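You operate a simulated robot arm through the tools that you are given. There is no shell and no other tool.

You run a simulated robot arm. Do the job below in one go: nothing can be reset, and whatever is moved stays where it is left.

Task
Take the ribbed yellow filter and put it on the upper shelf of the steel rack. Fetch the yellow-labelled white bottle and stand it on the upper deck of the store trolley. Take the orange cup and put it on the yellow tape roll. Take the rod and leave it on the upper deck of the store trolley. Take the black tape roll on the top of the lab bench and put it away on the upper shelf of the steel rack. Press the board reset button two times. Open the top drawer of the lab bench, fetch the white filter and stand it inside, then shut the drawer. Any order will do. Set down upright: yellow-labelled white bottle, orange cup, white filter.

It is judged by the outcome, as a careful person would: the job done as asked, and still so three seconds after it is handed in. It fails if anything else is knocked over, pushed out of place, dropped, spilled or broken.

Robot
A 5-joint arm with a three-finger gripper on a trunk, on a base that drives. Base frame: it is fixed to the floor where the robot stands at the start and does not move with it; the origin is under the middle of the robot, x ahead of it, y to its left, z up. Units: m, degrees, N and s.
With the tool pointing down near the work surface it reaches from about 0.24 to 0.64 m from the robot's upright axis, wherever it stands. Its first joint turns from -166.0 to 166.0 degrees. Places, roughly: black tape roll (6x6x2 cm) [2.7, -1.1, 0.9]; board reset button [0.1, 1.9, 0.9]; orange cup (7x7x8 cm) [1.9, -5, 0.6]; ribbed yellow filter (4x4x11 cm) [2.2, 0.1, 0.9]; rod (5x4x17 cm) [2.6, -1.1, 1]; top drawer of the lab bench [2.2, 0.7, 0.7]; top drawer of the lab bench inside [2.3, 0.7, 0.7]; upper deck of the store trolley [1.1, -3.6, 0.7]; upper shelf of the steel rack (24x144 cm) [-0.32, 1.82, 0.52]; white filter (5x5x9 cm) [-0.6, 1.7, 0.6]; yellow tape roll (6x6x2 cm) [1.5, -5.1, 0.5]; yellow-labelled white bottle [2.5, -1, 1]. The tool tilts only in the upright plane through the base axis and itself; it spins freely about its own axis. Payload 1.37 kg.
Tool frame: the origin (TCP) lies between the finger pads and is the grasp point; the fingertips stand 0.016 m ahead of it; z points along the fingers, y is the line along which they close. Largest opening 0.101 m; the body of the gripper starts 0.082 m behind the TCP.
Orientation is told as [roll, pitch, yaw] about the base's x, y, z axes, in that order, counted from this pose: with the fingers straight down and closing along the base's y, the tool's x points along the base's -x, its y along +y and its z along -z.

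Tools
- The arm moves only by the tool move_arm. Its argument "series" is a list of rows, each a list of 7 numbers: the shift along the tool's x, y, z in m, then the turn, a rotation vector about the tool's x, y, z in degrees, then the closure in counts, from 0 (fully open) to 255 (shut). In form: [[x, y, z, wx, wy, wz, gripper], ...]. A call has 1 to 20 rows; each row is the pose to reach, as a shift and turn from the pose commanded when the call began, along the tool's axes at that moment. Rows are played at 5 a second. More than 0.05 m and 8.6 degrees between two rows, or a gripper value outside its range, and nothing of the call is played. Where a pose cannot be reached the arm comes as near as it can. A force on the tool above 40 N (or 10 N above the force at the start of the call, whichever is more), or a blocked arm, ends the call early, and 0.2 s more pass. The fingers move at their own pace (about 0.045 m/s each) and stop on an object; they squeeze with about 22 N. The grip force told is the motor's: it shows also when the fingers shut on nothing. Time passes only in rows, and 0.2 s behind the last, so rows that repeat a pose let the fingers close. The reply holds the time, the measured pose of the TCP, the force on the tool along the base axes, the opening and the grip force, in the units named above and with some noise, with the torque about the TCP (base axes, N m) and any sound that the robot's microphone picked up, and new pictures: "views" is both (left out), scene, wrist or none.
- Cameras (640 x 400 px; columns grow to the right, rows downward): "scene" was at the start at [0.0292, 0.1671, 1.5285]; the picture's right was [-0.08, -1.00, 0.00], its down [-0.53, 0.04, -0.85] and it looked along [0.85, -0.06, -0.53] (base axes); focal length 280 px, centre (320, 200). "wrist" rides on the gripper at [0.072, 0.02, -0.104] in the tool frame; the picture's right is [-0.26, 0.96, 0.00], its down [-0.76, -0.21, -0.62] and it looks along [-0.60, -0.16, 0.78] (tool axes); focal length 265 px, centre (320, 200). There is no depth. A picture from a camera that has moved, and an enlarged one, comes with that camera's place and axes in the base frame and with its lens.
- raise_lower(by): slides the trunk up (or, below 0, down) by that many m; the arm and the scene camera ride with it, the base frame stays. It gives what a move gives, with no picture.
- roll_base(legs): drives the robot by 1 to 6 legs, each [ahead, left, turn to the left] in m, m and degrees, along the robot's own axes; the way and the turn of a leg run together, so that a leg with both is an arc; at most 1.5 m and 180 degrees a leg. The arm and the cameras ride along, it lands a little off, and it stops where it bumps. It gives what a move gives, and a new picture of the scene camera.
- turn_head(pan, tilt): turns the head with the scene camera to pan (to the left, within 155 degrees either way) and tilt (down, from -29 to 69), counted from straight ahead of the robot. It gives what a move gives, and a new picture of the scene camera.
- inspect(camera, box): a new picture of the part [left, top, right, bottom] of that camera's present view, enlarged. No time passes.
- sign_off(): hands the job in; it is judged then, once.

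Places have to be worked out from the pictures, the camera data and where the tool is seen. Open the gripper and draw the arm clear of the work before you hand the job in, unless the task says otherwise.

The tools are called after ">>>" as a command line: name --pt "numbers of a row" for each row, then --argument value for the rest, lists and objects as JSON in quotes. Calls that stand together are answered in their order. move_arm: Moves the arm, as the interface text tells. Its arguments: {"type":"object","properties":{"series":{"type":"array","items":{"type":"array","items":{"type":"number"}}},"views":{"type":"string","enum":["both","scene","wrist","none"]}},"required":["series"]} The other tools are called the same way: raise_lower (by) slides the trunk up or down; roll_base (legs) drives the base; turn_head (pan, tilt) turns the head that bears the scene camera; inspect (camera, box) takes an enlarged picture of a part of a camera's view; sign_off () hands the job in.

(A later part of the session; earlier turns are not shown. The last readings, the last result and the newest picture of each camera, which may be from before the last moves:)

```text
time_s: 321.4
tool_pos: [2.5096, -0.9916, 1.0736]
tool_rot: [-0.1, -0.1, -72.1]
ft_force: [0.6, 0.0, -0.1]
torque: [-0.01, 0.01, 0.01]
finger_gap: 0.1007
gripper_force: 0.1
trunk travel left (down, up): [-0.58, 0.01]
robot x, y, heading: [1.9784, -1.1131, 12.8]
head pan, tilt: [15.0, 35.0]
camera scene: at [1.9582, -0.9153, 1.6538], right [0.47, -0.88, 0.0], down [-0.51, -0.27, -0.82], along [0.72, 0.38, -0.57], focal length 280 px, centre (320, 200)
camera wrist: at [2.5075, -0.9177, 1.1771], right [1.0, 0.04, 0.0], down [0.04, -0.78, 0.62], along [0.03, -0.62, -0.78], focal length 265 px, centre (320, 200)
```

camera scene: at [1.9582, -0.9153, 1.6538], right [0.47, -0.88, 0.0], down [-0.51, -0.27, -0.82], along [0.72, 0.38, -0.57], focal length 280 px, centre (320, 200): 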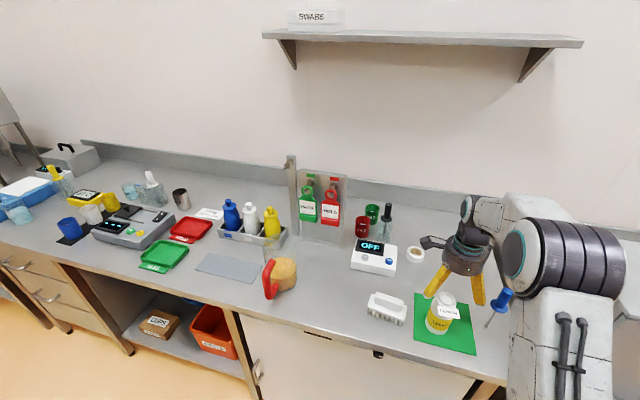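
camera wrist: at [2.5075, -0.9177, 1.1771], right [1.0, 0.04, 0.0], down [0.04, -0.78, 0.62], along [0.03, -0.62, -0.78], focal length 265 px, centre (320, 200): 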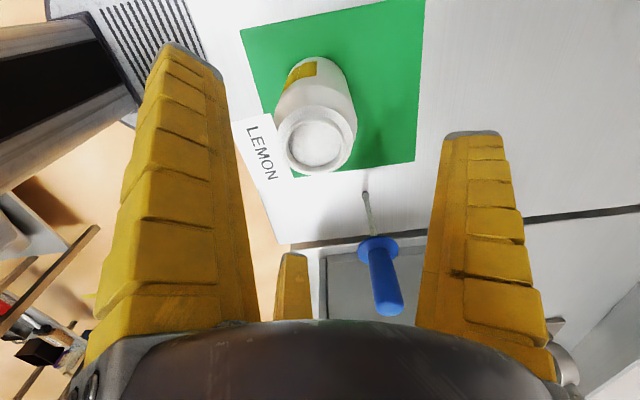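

Centred precisely, with the tag in the gap between fingers and the rod clear. I descend to z≈0.965 and close on the body.

>>> move_arm --pt "0 0 0.03 0 0 0 0" --pt "0 0 0.06 0 0 0 0" --pt "0 0 0.085 0 0 0 0" --pt "0 0 0.108 0 0 0 0"

```text
time_s: 322.4
tool_pos: [2.5111, -0.9912, 0.9665]
tool_rot: [-0.1, 0.0, -72.1]
ft_force: [-0.3, -0.5, 0.0]
torque: [0.02, -0.01, 0.02]
finger_gap: 0.1006
gripper_force: 0.0
trunk travel left (down, up): [-0.58, 0.01]
robot x, y, heading: [1.9766, -1.117, 12.9]
head pan, tilt: [15.0, 35.0]
camera scene: at [1.958, -0.9155, 1.6538], right [0.47, -0.88, 0.0], down [-0.51, -0.27, -0.82], along [0.72, 0.38, -0.57], focal length 280 px, centre (320, 200)
camera wrist: at [2.5067, -0.9176, 1.0702], right [1.0, 0.04, 0.0], down [0.04, -0.78, 0.62], along [0.03, -0.62, -0.78], focal length 265 px, centre (320, 200)
```

scene: 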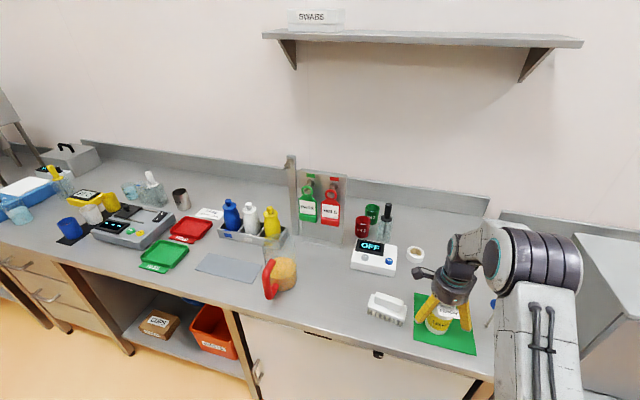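
wrist: 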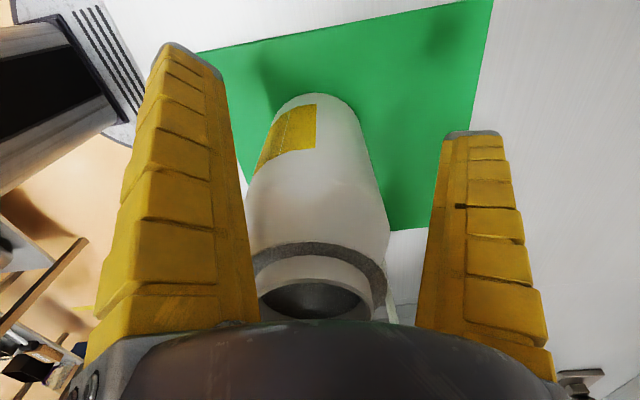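

The bottle body is between the three fingers. I close gradually.

>>> move_arm --pt "0 0 0 0 0 0 40" --pt "0 0 0 0 0 0 70" --pt "0 0 0 0 0 0 100" --pt "0 0 0 0 0 0 150" --pt "0 0 0 0 0 0 255" --pt "0 0 0 0 0 0 255" --pt "0 0 0 0 0 0 255" --pt "0 0 0 0 0 0 255"

```text
time_s: 324.2
tool_pos: [2.5092, -0.9928, 0.9677]
tool_rot: [0.0, 0.0, -72.1]
ft_force: [-2.6, -3.4, 2.8]
torque: [-0.09, 0.11, 0.03]
finger_gap: 0.0566
gripper_force: 21.8
trunk travel left (down, up): [-0.58, 0.01]
robot x, y, heading: [1.9745, -1.1139, 12.8]
head pan, tilt: [15.0, 35.0]
camera scene: at [1.9568, -0.9162, 1.6539], right [0.47, -0.88, 0.0], down [-0.51, -0.27, -0.82], along [0.72, 0.38, -0.57], focal length 280 px, centre (320, 200)
camera wrist: at [2.5059, -0.9182, 1.0711], right [1.0, 0.04, 0.0], down [0.04, -0.78, 0.62], along [0.03, -0.62, -0.78], focal length 265 px, centre (320, 200)
```

scene: 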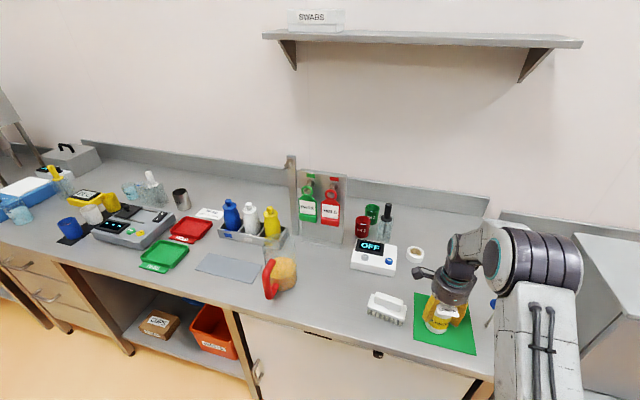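
wrist: 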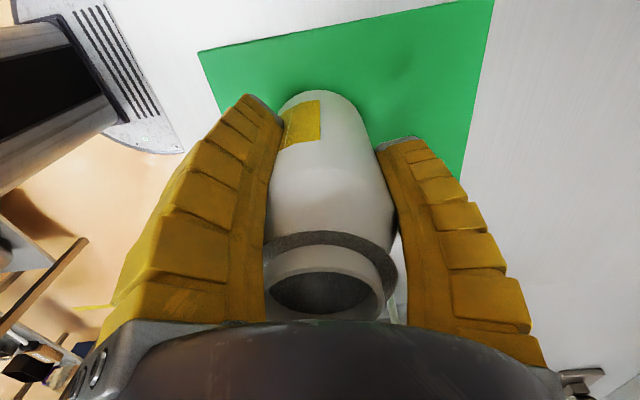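

Gripped (gap 5.7 cm). I test-lift slowly.

>>> move_arm --pt "0 0 -0.002 0 0 0 255" --pt "0 0 -0.005 0 0 0 255" --pt "0 0 -0.009 0 0 0 255" --pt "0 0 -0.014 0 0 0 255" --pt "0 0 -0.02 0 0 0 255" --views "wrist"

```text
time_s: 325.4
tool_pos: [2.5114, -0.9922, 0.9867]
tool_rot: [-0.2, 0.0, -72.1]
ft_force: [-0.4, 0.0, -4.0]
torque: [-0.04, -0.01, 0.04]
finger_gap: 0.0566
gripper_force: 22.2
trunk travel left (down, up): [-0.58, 0.01]
robot x, y, heading: [1.9788, -1.1151, 13.1]
head pan, tilt: [15.0, 35.0]
camera wrist: at [2.5074, -0.9182, 1.0905], right [1.0, 0.04, 0.0], down [0.04, -0.78, 0.62], along [0.03, -0.62, -0.78], focal length 265 px, centre (320, 200)
```

wrist: 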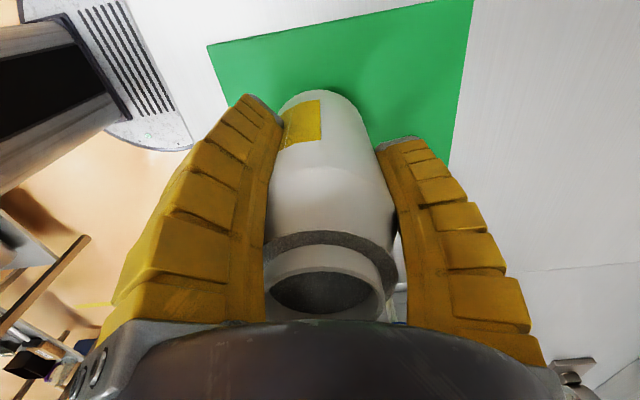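

The bottle is lifted and stable. I raise it further and back the base away.

>>> move_arm --pt "0 0 -0.015 0 0 0 255" --pt "0 0 -0.035 0 0 0 255" --pt "0 0 -0.06 0 0 0 255" --pt "0 0 -0.085 0 0 0 255" --pt "0 0 -0.11 0 0 0 255" --pt "0 0 -0.135 0 0 0 255" --pt "0 0 -0.16 0 0 0 255" --views "wrist"

>>> roll_base --legs '[[-0.45, 0, 0]]'

```text
time_s: 327.0
tool_pos: [2.5123, -0.9927, 1.1453]
tool_rot: [-0.1, 0.0, -72.1]
ft_force: [0.8, 0.1, -2.4]
torque: [-0.01, 0.0, -0.02]
finger_gap: 0.0566
gripper_force: 22.6
trunk travel left (down, up): [-0.58, 0.01]
robot x, y, heading: [1.976, -1.1158, 12.9]
head pan, tilt: [15.0, 35.0]
camera wrist: at [2.5086, -0.919, 1.2504], right [1.0, 0.04, 0.0], down [0.04, -0.78, 0.62], along [0.03, -0.62, -0.78], focal length 265 px, centre (320, 200)
```

wrist: 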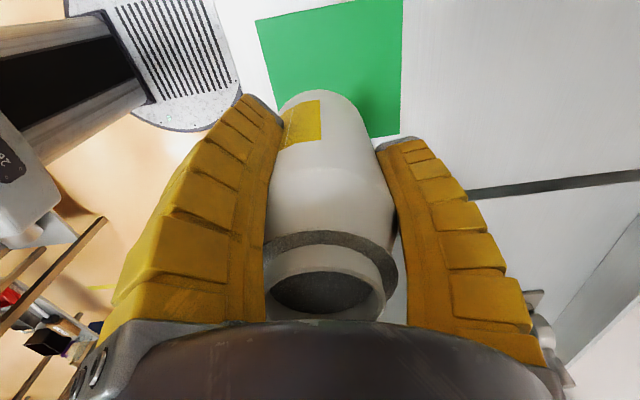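

```text
time_s: 329.7
tool_pos: [2.0736, -1.0933, 1.1457]
tool_rot: [0.1, -0.1, -71.9]
ft_force: [-0.5, 0.2, -2.8]
torque: [0.04, -0.02, 0.0]
finger_gap: 0.0565
gripper_force: 21.7
trunk travel left (down, up): [-0.58, 0.01]
robot x, y, heading: [1.5366, -1.2146, 13.0]
head pan, tilt: [15.0, 35.0]
camera scene: at [1.5182, -1.0173, 1.6538], right [0.47, -0.88, 0.0], down [-0.51, -0.27, -0.82], along [0.72, 0.39, -0.57], focal length 280 px, centre (320, 200)
```

scene: 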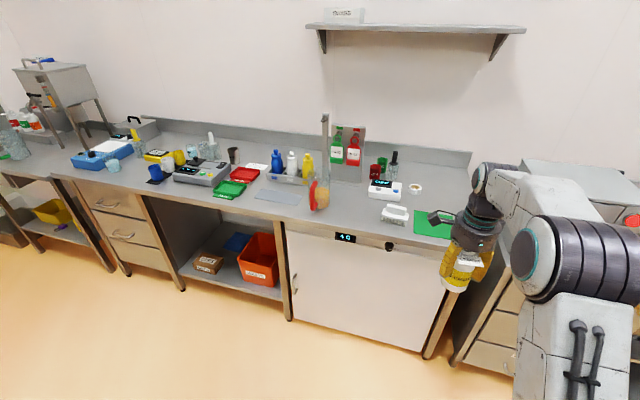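

The bottle is held upright. I look to the right toward the store trolley to plan the way.

>>> turn_head --pan -105 --tilt 25

>>> turn_head --pan -70 --tilt 25

```text
time_s: 331.7
tool_pos: [2.0734, -1.0927, 1.1461]
tool_rot: [-0.2, 0.1, -71.9]
ft_force: [-0.3, 0.3, -2.7]
torque: [-0.02, 0.01, -0.02]
finger_gap: 0.0565
gripper_force: 21.7
trunk travel left (down, up): [-0.58, 0.01]
robot x, y, heading: [1.5379, -1.211, 13.0]
head pan, tilt: [-105.0, 25.0]
camera scene: at [1.4384, -1.1507, 1.6696], right [-1.0, 0.03, 0.0], down [0.01, 0.42, -0.91], along [-0.03, -0.91, -0.42], focal length 280 px, centre (320, 200)
```

scene: 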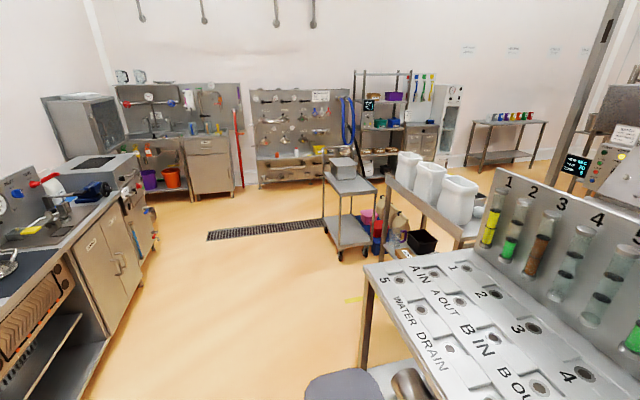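

```text
time_s: 332.7
tool_pos: [2.0734, -1.0937, 1.1452]
tool_rot: [-0.1, -0.1, -71.9]
ft_force: [-0.3, 0.3, -2.5]
torque: [-0.03, 0.01, -0.03]
finger_gap: 0.0566
gripper_force: 22.2
trunk travel left (down, up): [-0.58, 0.01]
robot x, y, heading: [1.536, -1.2138, 13.0]
head pan, tilt: [-70.0, 25.0]
camera scene: at [1.4917, -1.1358, 1.6696], right [-0.84, -0.55, 0.0], down [-0.23, 0.35, -0.91], along [0.49, -0.76, -0.42], focal length 280 px, centre (320, 200)
```

scene: 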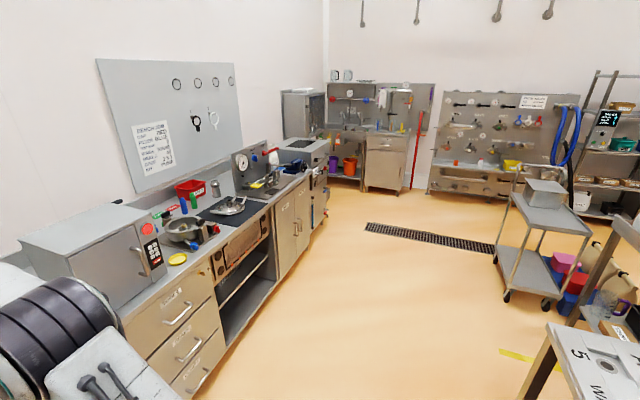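

The two-deck trolley with a grey box on top stands near (1.1, -3.6). I turn right and drive down the aisle past the table, stopping short of the trolley.

>>> roll_base --legs '[[0, 0, -90], [1.2, 0, 0], [0, -0.35, 0]]'

>>> turn_head --pan 5 --tilt 35

```text
time_s: 344.6
tool_pos: [1.6288, -3.0191, 1.1457]
tool_rot: [-0.1, 0.0, -161.4]
ft_force: [-0.2, 0.5, -4.5]
torque: [0.04, -0.01, 0.01]
finger_gap: 0.0566
gripper_force: 22.2
trunk travel left (down, up): [-0.58, 0.01]
robot x, y, heading: [1.5007, -2.4863, -76.5]
head pan, tilt: [-70.0, 25.0]
camera scene: at [1.5819, -2.44, 1.6696], right [-0.55, 0.83, 0.0], down [0.35, 0.23, -0.91], along [-0.75, -0.5, -0.42], focal length 280 px, centre (320, 200)
```

scene: 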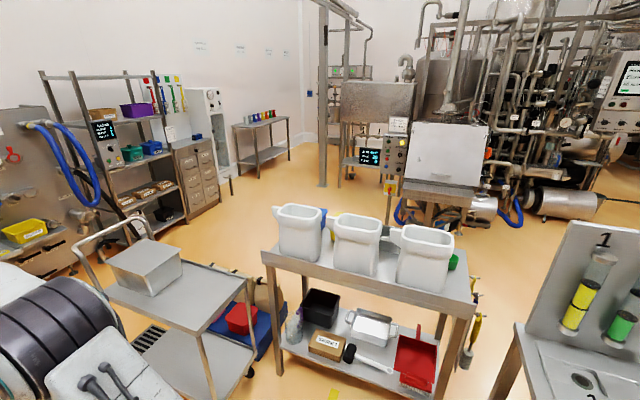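

```text
time_s: 346.0
tool_pos: [1.6308, -3.0202, 1.1457]
tool_rot: [-0.1, 0.1, -161.4]
ft_force: [0.3, 0.6, -2.4]
torque: [0.0, 0.0, 0.0]
finger_gap: 0.0563
gripper_force: 22.1
trunk travel left (down, up): [-0.58, 0.01]
robot x, y, heading: [1.5046, -2.4875, -76.1]
head pan, tilt: [5.0, 35.0]
camera scene: at [1.6877, -2.4721, 1.6538], right [-0.95, -0.32, 0.0], down [-0.18, 0.54, -0.82], along [0.26, -0.78, -0.57], focal length 280 px, centre (320, 200)
```

scene: 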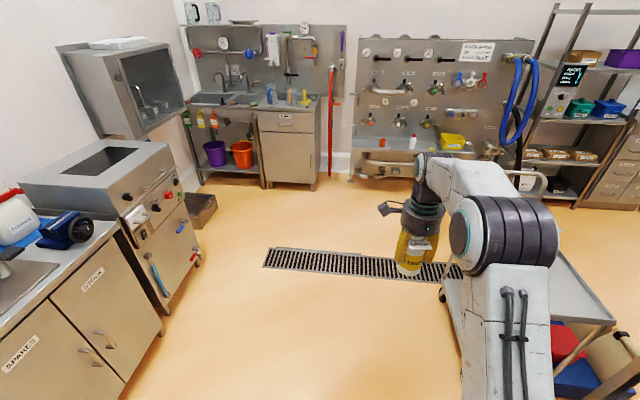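

The trolley's deck spans about 0.64×0.38 m from (1.16,-3.29); its +y end is free, the grey box fills the other half. I drive alongside and turn to face it.

>>> roll_base --legs '[[0.83, 0, 0], [0, 0, -91]]'

>>> turn_head --pan -10 --tilt 50

>>> inspect --camera "wrist" --box '[0, 0, 640, 400]'

```text
time_s: 354.2
tool_pos: [1.1646, -3.4224, 1.145]
tool_rot: [-0.2, 0.0, 108.9]
ft_force: [0.4, -0.3, -3.2]
torque: [0.02, 0.01, -0.01]
finger_gap: 0.0567
gripper_force: 22.3
trunk travel left (down, up): [-0.58, 0.01]
robot x, y, heading: [1.6963, -3.2956, -166.1]
head pan, tilt: [5.0, 35.0]
camera scene: at [1.7144, -3.4795, 1.6538], right [-0.32, 0.95, 0.0], down [0.54, 0.19, -0.82], along [-0.77, -0.27, -0.57], focal length 280 px, centre (320, 200)
```

scene: 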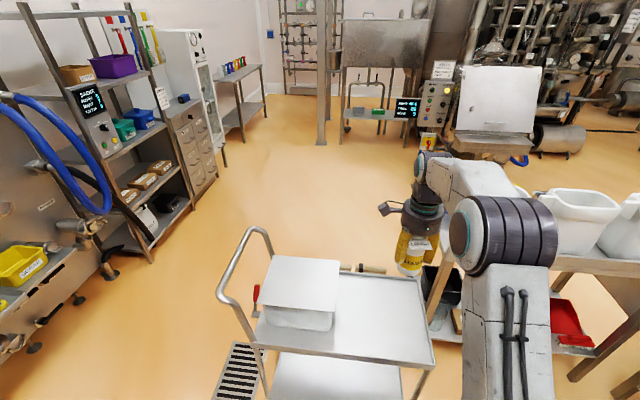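

```text
time_s: 355.0
tool_pos: [1.1655, -3.4218, 1.145]
tool_rot: [-0.1, 0.0, 108.9]
ft_force: [-0.1, 0.8, -2.7]
torque: [0.01, 0.01, 0.01]
finger_gap: 0.0562
gripper_force: 21.8
trunk travel left (down, up): [-0.58, 0.01]
robot x, y, heading: [1.6957, -3.2904, -166.4]
head pan, tilt: [-10.0, 50.0]
camera scene: at [1.7209, -3.4563, 1.6321], right [-0.07, 1.0, 0.0], down [0.76, 0.05, -0.64], along [-0.64, -0.04, -0.77], focal length 280 px, centre (320, 200)
```

scene: 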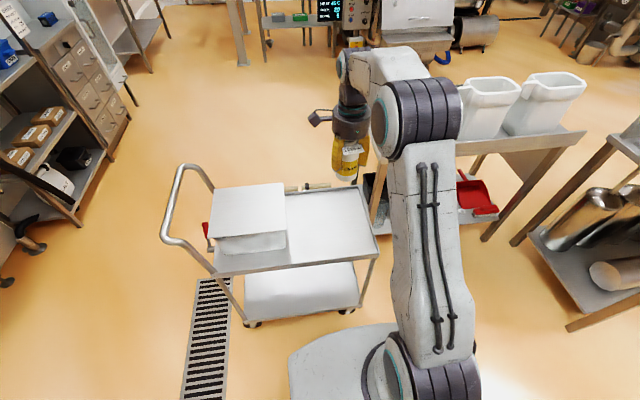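

```text
1.00 times, centred on (320, 200) of wrist (not enlarged: the box is as wide or as high as the picture)
camera zoom: at [1.1693, -3.4972, 1.2498], right [-1.0, -0.06, 0.0], down [-0.05, 0.78, 0.62], along [-0.04, 0.62, -0.78], focal length 265 px, centre (320, 200)
```

zoom: 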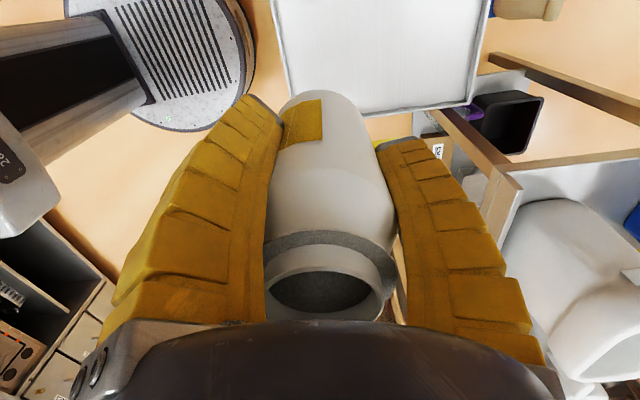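

The free half of the deck is about 0.35×0.32 m. I'll set the bottle at about (1.08, -3.506), leaving the end for the rod. I roll 0.1 m closer and lower the trunk.

>>> roll_base --legs '[[0.1, 0, 0]]'

>>> move_arm --pt "0.03 0.004 0 0 0 0 255" --pt "0.06 0.0086 0 0 0 0 255" --views "none"

>>> raise_lower --by -0.3

>>> turn_head --pan -10 --tilt 50

>>> inspect --camera "wrist" --box '[0, 0, 640, 400]'

```text
time_s: 356.2
tool_pos: [1.0672, -3.4456, 1.1452]
tool_rot: [-0.2, 0.0, 108.7]
ft_force: [0.8, -0.6, -2.6]
torque: [0.05, -0.06, -0.03]
finger_gap: 0.0566
gripper_force: 22.1
trunk travel left (down, up): [-0.58, 0.01]
robot x, y, heading: [1.5983, -3.316, -166.4]
head pan, tilt: [-10.0, 50.0]
camera scene: at [1.6226, -3.4805, 1.632], right [-0.07, 1.0, 0.0], down [0.77, 0.05, -0.64], along [-0.64, -0.04, -0.77], focal length 280 px, centre (320, 200)
```

scene: 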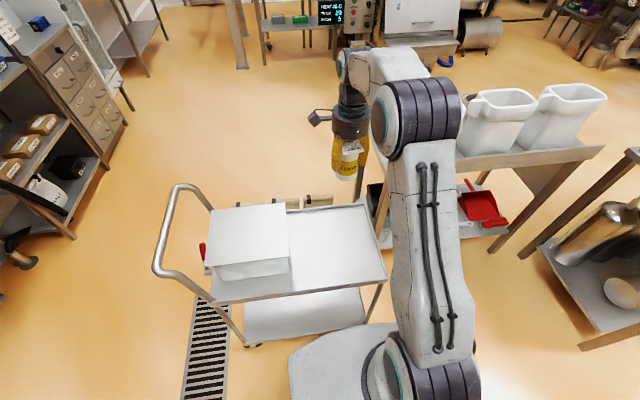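

```text
time_s: 356.8
tool_pos: [1.0794, -3.5049, 1.1463]
tool_rot: [-0.2, 0.0, 108.6]
ft_force: [-0.1, 0.3, -3.0]
torque: [0.01, 0.0, -0.02]
finger_gap: 0.0565
gripper_force: 21.8
trunk travel left (down, up): [-0.58, 0.01]
robot x, y, heading: [1.5996, -3.3169, -166.3]
head pan, tilt: [-10.0, 50.0]
```

```text
time_s: 359.8
tool_pos: [1.0801, -3.5056, 0.845]
tool_rot: [0.0, 0.0, 108.8]
ft_force: [-1.2, 0.7, -3.2]
torque: [0.02, 0.03, -0.01]
finger_gap: 0.0564
gripper_force: 22.2
trunk travel left (down, up): [-0.28, 0.31]
robot x, y, heading: [1.6002, -3.3224, -166.4]
head pan, tilt: [-10.0, 50.0]
```

```text
time_s: 360.4
tool_pos: [1.0799, -3.5056, 0.8455]
tool_rot: [-0.1, 0.0, 108.7]
ft_force: [0.0, 0.0, -2.4]
torque: [-0.01, 0.02, -0.01]
finger_gap: 0.0565
gripper_force: 22.0
trunk travel left (down, up): [-0.28, 0.31]
robot x, y, heading: [1.6016, -3.3159, -166.4]
head pan, tilt: [-10.0, 50.0]
camera scene: at [1.6244, -3.48, 1.3321], right [-0.07, 1.0, 0.0], down [0.76, 0.05, -0.64], along [-0.64, -0.04, -0.77], focal length 280 px, centre (320, 200)
```

scene: 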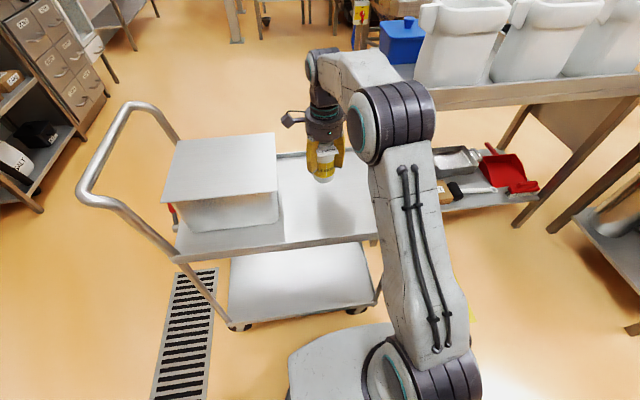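

```text
1.00 times, centred on (320, 200) of wrist (not enlarged: the box is as wide or as high as the picture)
camera zoom: at [1.0834, -3.5799, 0.9499], right [-1.0, -0.06, 0.0], down [-0.05, 0.78, 0.62], along [-0.04, 0.62, -0.78], focal length 265 px, centre (320, 200)
```

zoom: 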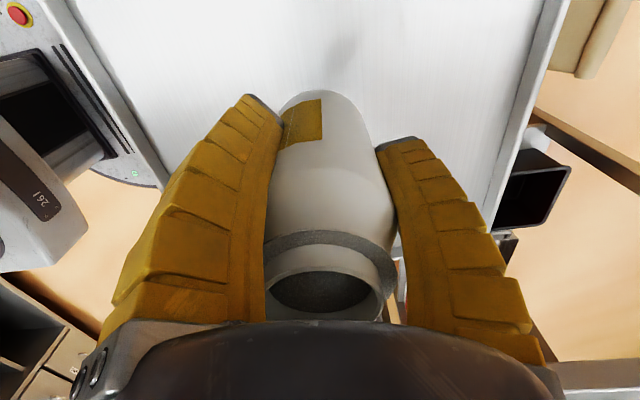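

The bottle hangs over the middle of the deck's depth. I lower it slowly toward the deck.

>>> move_arm --pt "0 0 0.02 0 0 0 255" --pt "0 0 0.04 0 0 0 255" --pt "0 0 0.055 0 0 0 255" --pt "0 0 0.065 0 0 0 255" --views "none"

>>> move_arm --pt "0 0 0.003 0 0 0 255" --pt "0 0 0.006 0 0 0 255" --views "none"

>>> move_arm --pt "0 0 0.003 0 0 0 255" --pt "0 0 0.005 0 0 0 255" --views "scene"

```text
time_s: 361.4
tool_pos: [1.0796, -3.5041, 0.7832]
tool_rot: [0.1, 0.0, 108.7]
ft_force: [1.5, 1.6, 8.6]
torque: [-0.19, -0.11, 0.03]
finger_gap: 0.0567
gripper_force: 22.2
trunk travel left (down, up): [-0.28, 0.31]
robot x, y, heading: [1.6009, -3.3168, -166.0]
head pan, tilt: [-10.0, 50.0]
```

```text
time_s: 362.0
tool_pos: [1.079, -3.5031, 0.7758]
tool_rot: [0.1, 0.0, 108.7]
ft_force: [-1.3, 1.1, 13.6]
torque: [0.17, 0.03, -0.01]
finger_gap: 0.0567
gripper_force: 22.3
trunk travel left (down, up): [-0.28, 0.31]
robot x, y, heading: [1.5993, -3.3173, -166.7]
head pan, tilt: [-10.0, 50.0]
```

```text
time_s: 362.6
tool_pos: [1.0788, -3.504, 0.7712]
tool_rot: [0.2, 0.0, 108.7]
ft_force: [-3.9, 0.2, 15.7]
torque: [0.07, 0.06, 0.02]
finger_gap: 0.0568
gripper_force: 22.6
trunk travel left (down, up): [-0.28, 0.31]
robot x, y, heading: [1.6023, -3.319, -166.2]
head pan, tilt: [-10.0, 50.0]
camera scene: at [1.6255, -3.4794, 1.3322], right [-0.07, 1.0, 0.0], down [0.76, 0.05, -0.64], along [-0.64, -0.04, -0.77], focal length 280 px, centre (320, 200)
```

scene: 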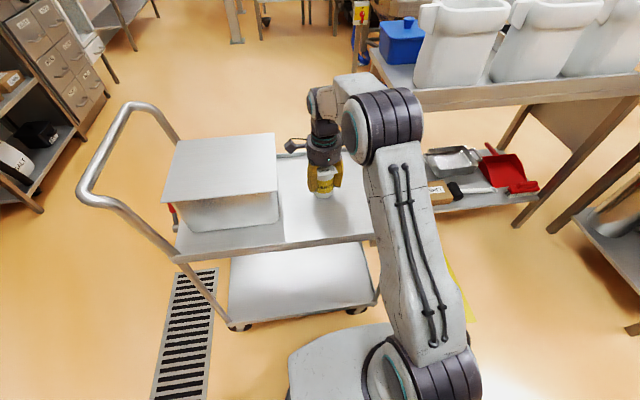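

Contact was felt from z≈0.783; the bottle stands on the deck. I ease up and open slowly, then rise.

>>> move_arm --pt "0 0 -0.005 0 0 0 220" --pt "0 0 -0.005 0 0 0 150" --pt "0 0 -0.005 0 0 0 90" --pt "0 0 -0.005 0 0 0 50" --pt "0 0 -0.005 0 0 0 30" --pt "0 0 -0.005 0 0 0 30" --pt "0 0 -0.005 0 0 0 30" --views "wrist"

>>> move_arm --pt "0 0 -0.02 0 0 0 30" --pt "0 0 -0.05 0 0 0 30" --pt "0 0 -0.09 0 0 0 30" --pt "0 0 -0.13 0 0 0 30" --pt "0 0 -0.17 0 0 0 30"

```text
time_s: 364.2
tool_pos: [1.0806, -3.504, 0.7749]
tool_rot: [0.0, -0.1, 108.6]
ft_force: [1.3, -0.1, -0.5]
torque: [-0.01, -0.04, 0.0]
finger_gap: 0.0903
gripper_force: 0.8
trunk travel left (down, up): [-0.28, 0.31]
robot x, y, heading: [1.6007, -3.3151, -166.3]
head pan, tilt: [-10.0, 50.0]
camera wrist: at [1.0837, -3.5798, 0.8792], right [-1.0, -0.06, 0.0], down [-0.05, 0.78, 0.62], along [-0.04, 0.62, -0.78], focal length 265 px, centre (320, 200)
```

wrist: 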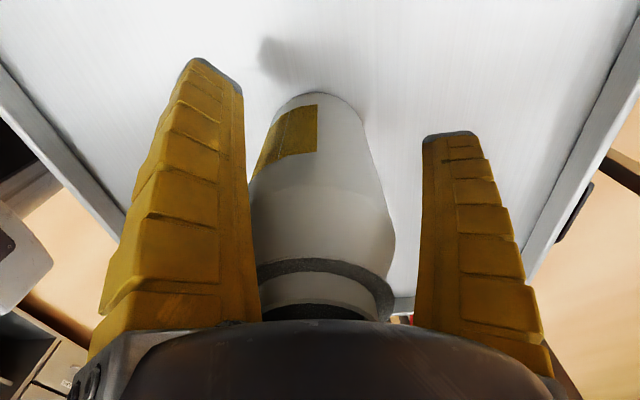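

```text
time_s: 365.4
tool_pos: [1.0804, -3.5049, 0.9447]
tool_rot: [-0.2, 0.0, 108.7]
ft_force: [0.0, 0.6, 0.4]
torque: [0.01, -0.05, 0.04]
finger_gap: 0.0902
gripper_force: 1.1
trunk travel left (down, up): [-0.28, 0.31]
robot x, y, heading: [1.6032, -3.3175, -166.0]
head pan, tilt: [-10.0, 50.0]
camera scene: at [1.6245, -3.48, 1.332], right [-0.07, 1.0, 0.0], down [0.76, 0.05, -0.64], along [-0.64, -0.04, -0.77], focal length 280 px, centre (320, 200)
camera wrist: at [1.0833, -3.5801, 1.0489], right [-1.0, -0.06, 0.0], down [-0.05, 0.78, 0.62], along [-0.03, 0.62, -0.78], focal length 265 px, centre (320, 200)
```

scene: 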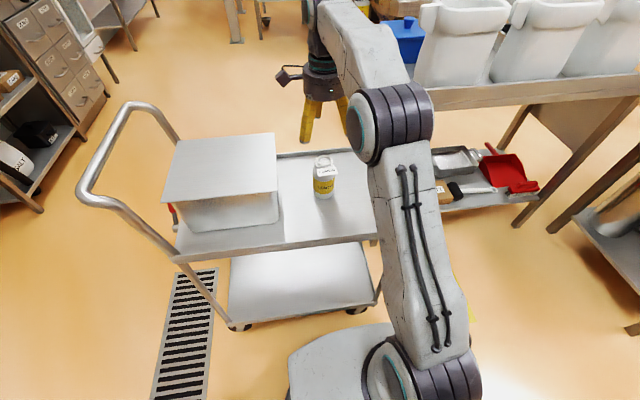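
wrist: 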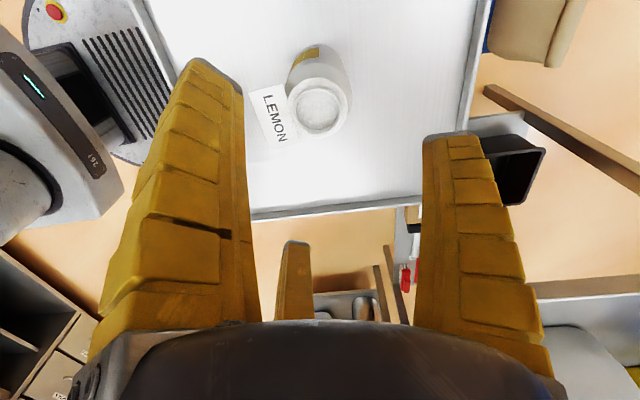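

The bottle stands upright on the trolley. I raise the trunk and return to the bench for the rod.

>>> raise_lower --by 0.3

>>> roll_base --legs '[[-0.12, 0, 0], [0, 0, 91.5], [-0.95, 0.29, 0], [-0.95, 0.29, 0], [0, 0, 88]]'

>>> turn_head --pan 10 --tilt 35

```text
time_s: 368.4
tool_pos: [1.0788, -3.5055, 1.2457]
tool_rot: [-0.1, 0.0, 108.8]
ft_force: [-0.2, -0.6, 0.1]
torque: [-0.01, 0.02, -0.03]
finger_gap: 0.0904
gripper_force: 1.1
trunk travel left (down, up): [-0.58, 0.01]
robot x, y, heading: [1.5995, -3.3163, -166.0]
head pan, tilt: [-10.0, 50.0]
```

```text
time_s: 386.8
tool_pos: [2.247, -1.1217, 1.2437]
tool_rot: [-0.1, 0.1, -70.1]
ft_force: [0.3, 0.3, -0.6]
torque: [0.0, 0.0, 0.0]
finger_gap: 0.0907
gripper_force: 1.0
trunk travel left (down, up): [-0.58, 0.01]
robot x, y, heading: [1.7343, -1.3207, 14.4]
head pan, tilt: [-10.0, 50.0]
camera scene: at [1.7021, -1.1591, 1.6321], right [0.08, -1.0, 0.0], down [-0.76, -0.06, -0.64], along [0.64, 0.05, -0.77], focal length 280 px, centre (320, 200)
```

scene: 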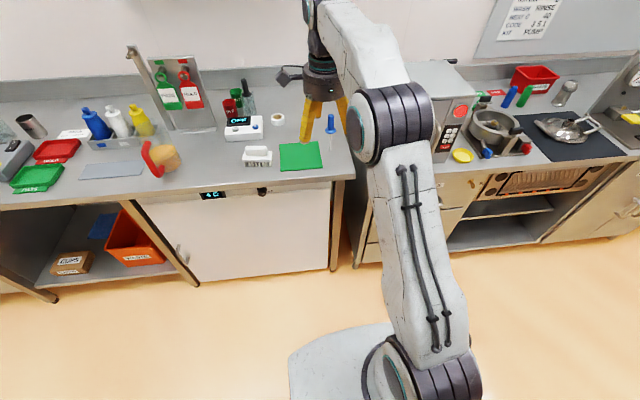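

```text
time_s: 387.6
tool_pos: [2.2465, -1.1203, 1.2449]
tool_rot: [0.0, 0.0, -70.2]
ft_force: [0.7, -0.6, 0.7]
torque: [0.01, 0.03, 0.01]
finger_gap: 0.0905
gripper_force: 1.5
trunk travel left (down, up): [-0.58, 0.01]
robot x, y, heading: [1.7289, -1.3188, 14.9]
head pan, tilt: [10.0, 35.0]
camera scene: at [1.7054, -1.1287, 1.6538], right [0.42, -0.91, 0.0], down [-0.52, -0.24, -0.82], along [0.74, 0.34, -0.57], focal length 280 px, centre (320, 200)
```

scene: 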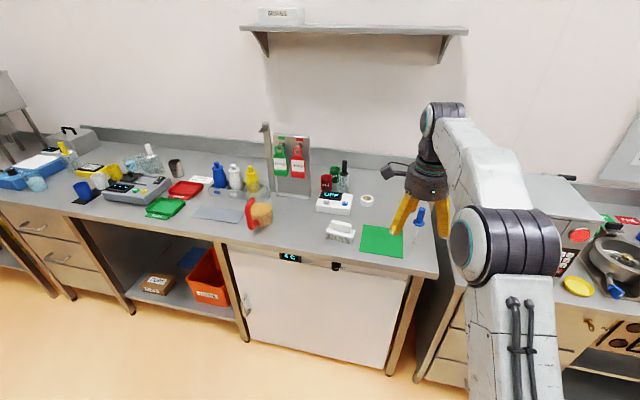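

The rod still stands at its place. I drive forward so the hand comes above it, well over its top.

>>> roll_base --legs '[[0.3, -0.066, -1.5]]'

>>> inspect --camera "wrist" --box '[0, 0, 640, 400]'

```text
time_s: 389.7
tool_pos: [2.5594, -1.1219, 1.2444]
tool_rot: [-0.1, 0.1, -71.6]
ft_force: [0.0, 0.0, -0.9]
torque: [-0.02, 0.05, 0.0]
finger_gap: 0.0903
gripper_force: 1.3
trunk travel left (down, up): [-0.58, 0.01]
robot x, y, heading: [2.0354, -1.3079, 13.6]
head pan, tilt: [10.0, 35.0]
camera scene: at [2.019, -1.1176, 1.6538], right [0.4, -0.92, 0.0], down [-0.53, -0.23, -0.82], along [0.75, 0.33, -0.57], focal length 280 px, centre (320, 200)
```

scene: 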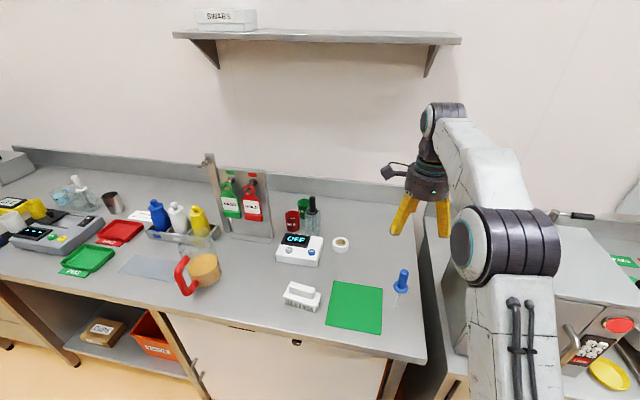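

```text
1.00 times, centred on (320, 200) of wrist (not enlarged: the box is as wide or as high as the picture)
camera zoom: at [2.5563, -1.0481, 1.3484], right [1.0, 0.05, 0.0], down [0.04, -0.78, 0.62], along [0.03, -0.62, -0.78], focal length 265 px, centre (320, 200)
```

zoom: 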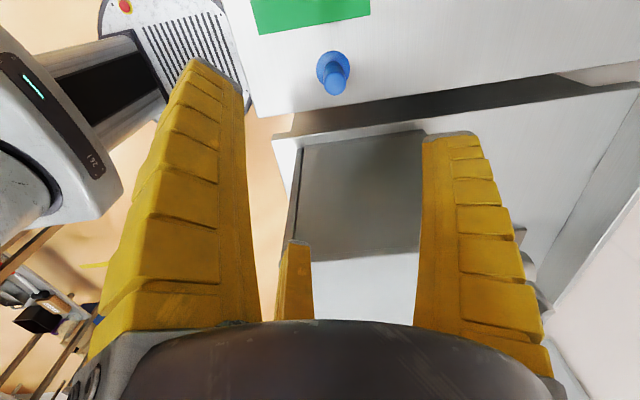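

The rod's handle is 1.6 cm to the side of the tool axis. I correct that, narrow the fingers and descend to just above the handle to recheck.

>>> move_arm --pt "-0.0042 0.0159 0 0 0 0 60" --pt "-0.0042 0.0159 0.04 0 0 0 80" --pt "-0.0042 0.0159 0.08 0 0 0 80" --pt "-0.0042 0.0159 0.12 0 0 0 80" --pt "-0.0042 0.0159 0.145 0 0 0 80"

```text
time_s: 390.9
tool_pos: [2.5749, -1.1219, 1.1]
tool_rot: [-0.1, 0.1, -71.6]
ft_force: [0.3, -0.2, -0.4]
torque: [0.0, 0.04, 0.02]
finger_gap: 0.0722
gripper_force: 2.2
trunk travel left (down, up): [-0.58, 0.01]
robot x, y, heading: [2.0341, -1.3067, 13.7]
head pan, tilt: [10.0, 35.0]
camera scene: at [2.0183, -1.1175, 1.6538], right [0.4, -0.92, 0.0], down [-0.53, -0.23, -0.82], along [0.75, 0.33, -0.57], focal length 280 px, centre (320, 200)
camera wrist: at [2.5708, -1.0473, 1.2038], right [1.0, 0.05, 0.0], down [0.04, -0.78, 0.62], along [0.03, -0.62, -0.78], focal length 265 px, centre (320, 200)
```

scene: 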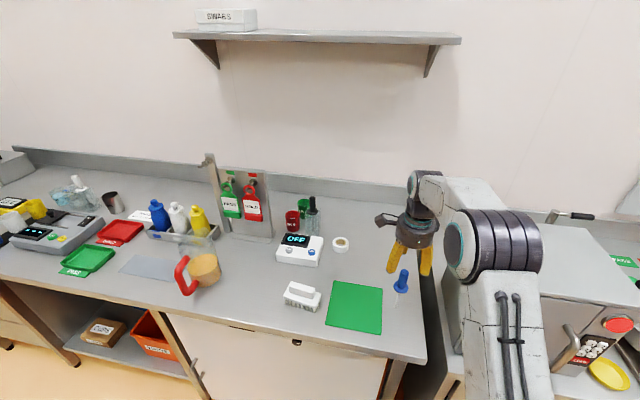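
wrist: 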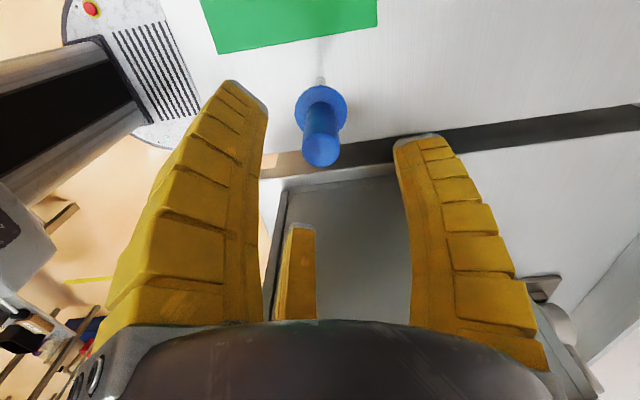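

Well centred (handle top and flange both line up). I descend 6 cm and close gently on the handle.

>>> move_arm --pt "0 0 0.02 0 0 0 80" --pt "0 0 0.04 0 0 0 80" --pt "0 0 0.058 0 0 0 80" --pt "0 0 0.058 0 0 0 110" --pt "0 0 0.058 0 0 0 140" --pt "0 0 0.058 0 0 0 170" --pt "0 0 0.058 0 0 0 200" --pt "0 0 0.058 0 0 0 255" --pt "0 0 0.058 0 0 0 255" --pt "0 0 0.058 0 0 0 255"

```text
time_s: 393.1
tool_pos: [2.5753, -1.122, 1.0429]
tool_rot: [0.0, 0.0, -71.7]
ft_force: [0.7, 0.3, 3.2]
torque: [0.11, -0.15, 0.0]
finger_gap: 0.0183
gripper_force: 21.7
trunk travel left (down, up): [-0.58, 0.01]
robot x, y, heading: [2.0345, -1.3074, 13.4]
head pan, tilt: [10.0, 35.0]
camera scene: at [2.0177, -1.1177, 1.6539], right [0.4, -0.92, 0.0], down [-0.53, -0.23, -0.82], along [0.75, 0.33, -0.57], focal length 280 px, centre (320, 200)
camera wrist: at [2.5712, -1.0472, 1.1465], right [1.0, 0.05, 0.0], down [0.04, -0.78, 0.62], along [0.03, -0.62, -0.78], focal length 265 px, centre (320, 200)
```

scene: 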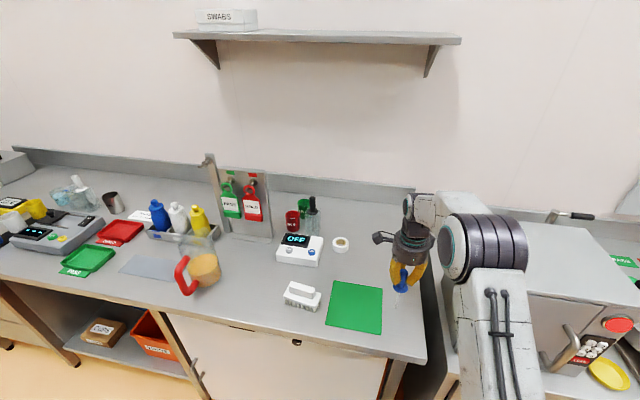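
wrist: 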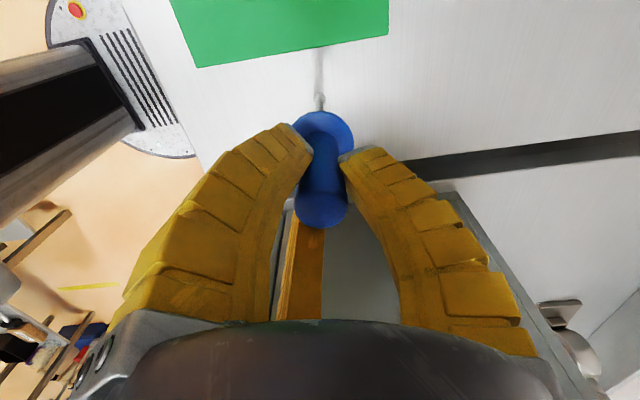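

The handle is gripped (gap 1.8 cm). I test-lift slowly.

>>> move_arm --pt "0 0 -0.003 0 0 0 255" --pt "0 0 -0.007 0 0 0 255" --pt "0 0 -0.012 0 0 0 255" --pt "0 0 -0.02 0 0 0 255" --pt "0 0 -0.03 0 0 0 255" --views "wrist"

```text
time_s: 394.3
tool_pos: [2.5758, -1.1205, 1.0714]
tool_rot: [-0.1, 0.0, -71.5]
ft_force: [-0.2, 0.1, -0.5]
torque: [-0.02, -0.03, -0.01]
finger_gap: 0.0167
gripper_force: 22.2
trunk travel left (down, up): [-0.58, 0.01]
robot x, y, heading: [2.0346, -1.3073, 13.7]
head pan, tilt: [10.0, 35.0]
camera wrist: at [2.571, -1.0466, 1.1754], right [1.0, 0.05, 0.0], down [0.04, -0.78, 0.62], along [0.03, -0.62, -0.78], focal length 265 px, centre (320, 200)
```

wrist: 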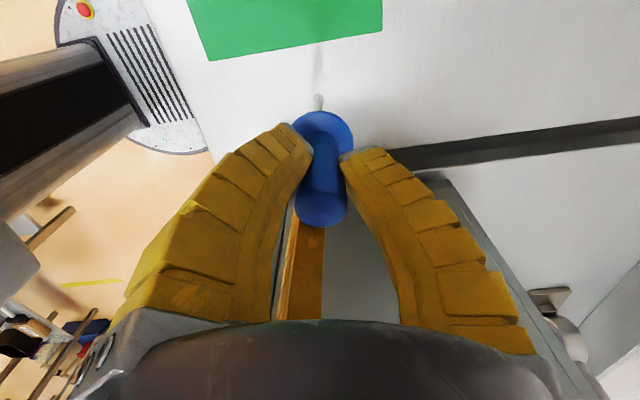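

The rod is lifted. I raise it well above the bench and drive back, then along the aisle to the trolley.

>>> move_arm --pt "0 0 -0.03 0 0 0 255" --pt "0 0 -0.06 0 0 0 255" --pt "0 0 -0.09 0 0 0 255" --pt "0 0 -0.12 0 0 0 255" --pt "0 0 -0.145 0 0 0 255" --views "none"

>>> roll_base --legs '[[-0.42, 0, 0]]'

>>> inspect --camera "wrist" --box '[0, 0, 640, 400]'

```text
time_s: 395.5
tool_pos: [2.5764, -1.1212, 1.2166]
tool_rot: [-0.1, 0.0, -71.6]
ft_force: [0.1, -1.1, 0.0]
torque: [0.0, 0.01, 0.01]
finger_gap: 0.0167
gripper_force: 22.3
trunk travel left (down, up): [-0.58, 0.01]
robot x, y, heading: [2.0362, -1.3066, 13.5]
head pan, tilt: [10.0, 35.0]
```

```text
time_s: 398.1
tool_pos: [2.1575, -1.2223, 1.2165]
tool_rot: [-0.2, 0.0, -71.7]
ft_force: [0.7, -0.3, 0.1]
torque: [0.0, -0.02, 0.0]
finger_gap: 0.0167
gripper_force: 22.2
trunk travel left (down, up): [-0.58, 0.01]
robot x, y, heading: [1.6145, -1.4071, 13.4]
head pan, tilt: [10.0, 35.0]
camera scene: at [1.5978, -1.2181, 1.6538], right [0.4, -0.92, 0.0], down [-0.53, -0.23, -0.82], along [0.75, 0.32, -0.57], focal length 280 px, centre (320, 200)
```

scene: 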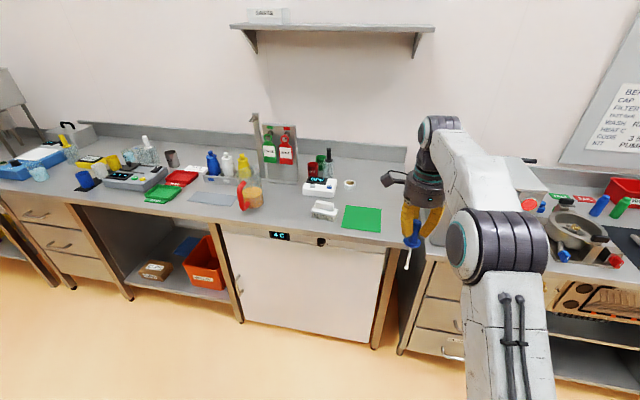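

```text
1.00 times, centred on (320, 200) of wrist (not enlarged: the box is as wide or as high as the picture)
camera zoom: at [2.1529, -1.1491, 1.3204], right [1.0, 0.05, 0.0], down [0.04, -0.78, 0.62], along [0.03, -0.62, -0.78], focal length 265 px, centre (320, 200)
```

zoom: 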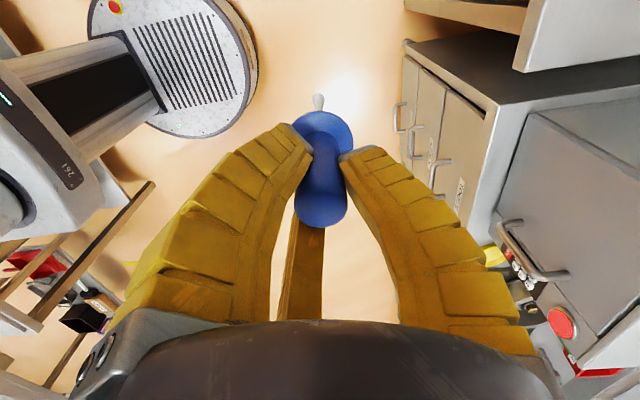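

The rod is held. I drive to the trolley the same way as before.

>>> roll_base --legs '[[0, 0, -90.4], [0.95, 0, 0], [0.9, -0.33, 0], [0, 0, -90.5]]'

>>> turn_head --pan -10 --tilt 50

```text
time_s: 415.4
tool_pos: [1.1849, -3.4794, 1.2155]
tool_rot: [-0.1, 0.0, 108.4]
ft_force: [-0.1, -0.1, -1.3]
torque: [-0.01, 0.02, -0.04]
finger_gap: 0.0168
gripper_force: 22.1
trunk travel left (down, up): [-0.58, 0.01]
robot x, y, heading: [1.7254, -3.3003, -166.7]
head pan, tilt: [10.0, 35.0]
camera scene: at [1.7439, -3.4875, 1.6538], right [-0.4, 0.92, 0.0], down [0.53, 0.23, -0.82], along [-0.75, -0.32, -0.57], focal length 280 px, centre (320, 200)
```

scene: 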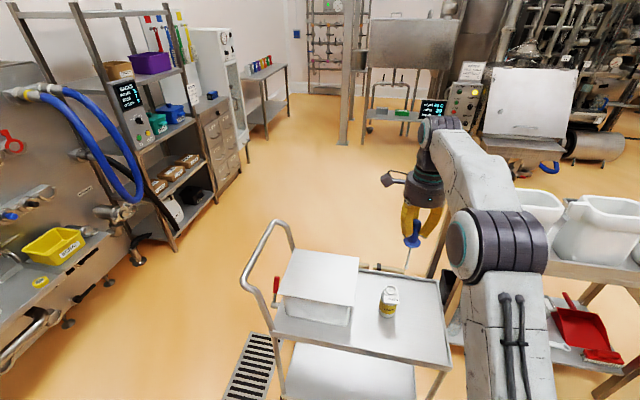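

```text
time_s: 416.2
tool_pos: [1.1849, -3.4796, 1.2155]
tool_rot: [-0.1, 0.0, 108.4]
ft_force: [0.0, -0.7, -0.1]
torque: [-0.01, 0.02, -0.03]
finger_gap: 0.0167
gripper_force: 21.8
trunk travel left (down, up): [-0.58, 0.01]
robot x, y, heading: [1.7251, -3.2942, -166.6]
head pan, tilt: [-10.0, 50.0]
camera scene: at [1.7479, -3.4572, 1.6321], right [-0.06, 1.0, 0.0], down [0.76, 0.05, -0.64], along [-0.64, -0.04, -0.77], focal length 280 px, centre (320, 200)
```

scene: 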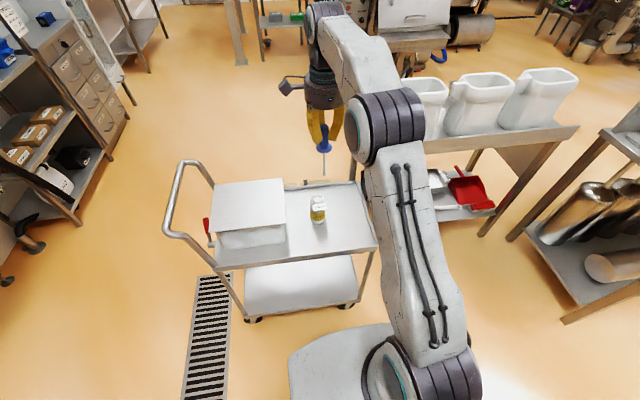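

I'll lay the rod on the free end of the deck with the tool nearly horizontal. First I swing the tool up 75° here in the clear, high above the deck.

>>> move_arm --pt "0 0.01 0.0135 -7.5 0 0 255" --pt "0 0.02 0.027 -15 0 0 255" --pt "0 0.025 0.04 -22.5 0 0 255" --pt "0 0.03 0.054 -30 0 0 255" --pt "0 0.03 0.0675 -37.5 0 0 255" --pt "0 0.03 0.081 -45 0 0 255" --pt "0 0.025 0.0945 -52.5 0 0 255" --pt "0 0.02 0.108 -60 0 0 255" --pt "0 0.015 0.12 -67.5 0 0 255" --pt "0 0.01 0.135 -75 0 0 255"

```text
time_s: 418.4
tool_pos: [1.1725, -3.4769, 1.0812]
tool_rot: [74.8, 0.1, 108.7]
ft_force: [-0.2, -0.2, -0.5]
torque: [0.0, -0.02, -0.01]
finger_gap: 0.0169
gripper_force: 22.1
out of reach, approached as far as the arm can: row 7, 8, 9, 10
trunk travel left (down, up): [-0.58, 0.01]
robot x, y, heading: [1.7286, -3.2934, -166.7]
head pan, tilt: [-10.0, 50.0]
camera scene: at [1.7471, -3.4574, 1.6321], right [-0.06, 1.0, 0.0], down [0.77, 0.04, -0.64], along [-0.64, -0.04, -0.77], focal length 280 px, centre (320, 200)
camera wrist: at [1.2865, -3.5141, 1.127], right [-0.32, 0.17, 0.93], down [0.38, 0.93, -0.04], along [-0.87, 0.34, -0.36], focal length 265 px, centre (320, 200)
```

scene: 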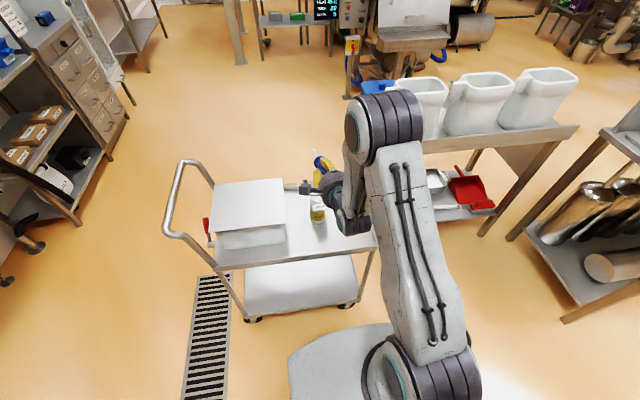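
wrist: 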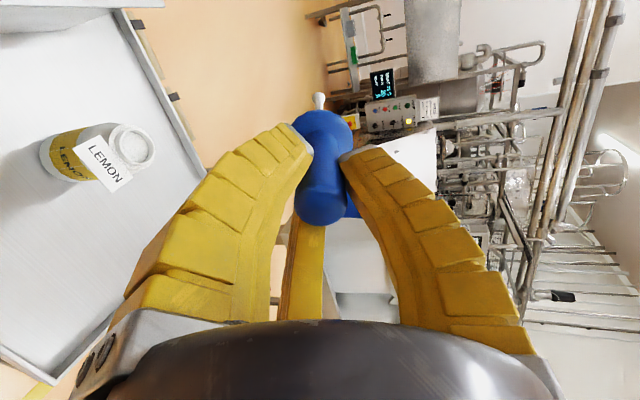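

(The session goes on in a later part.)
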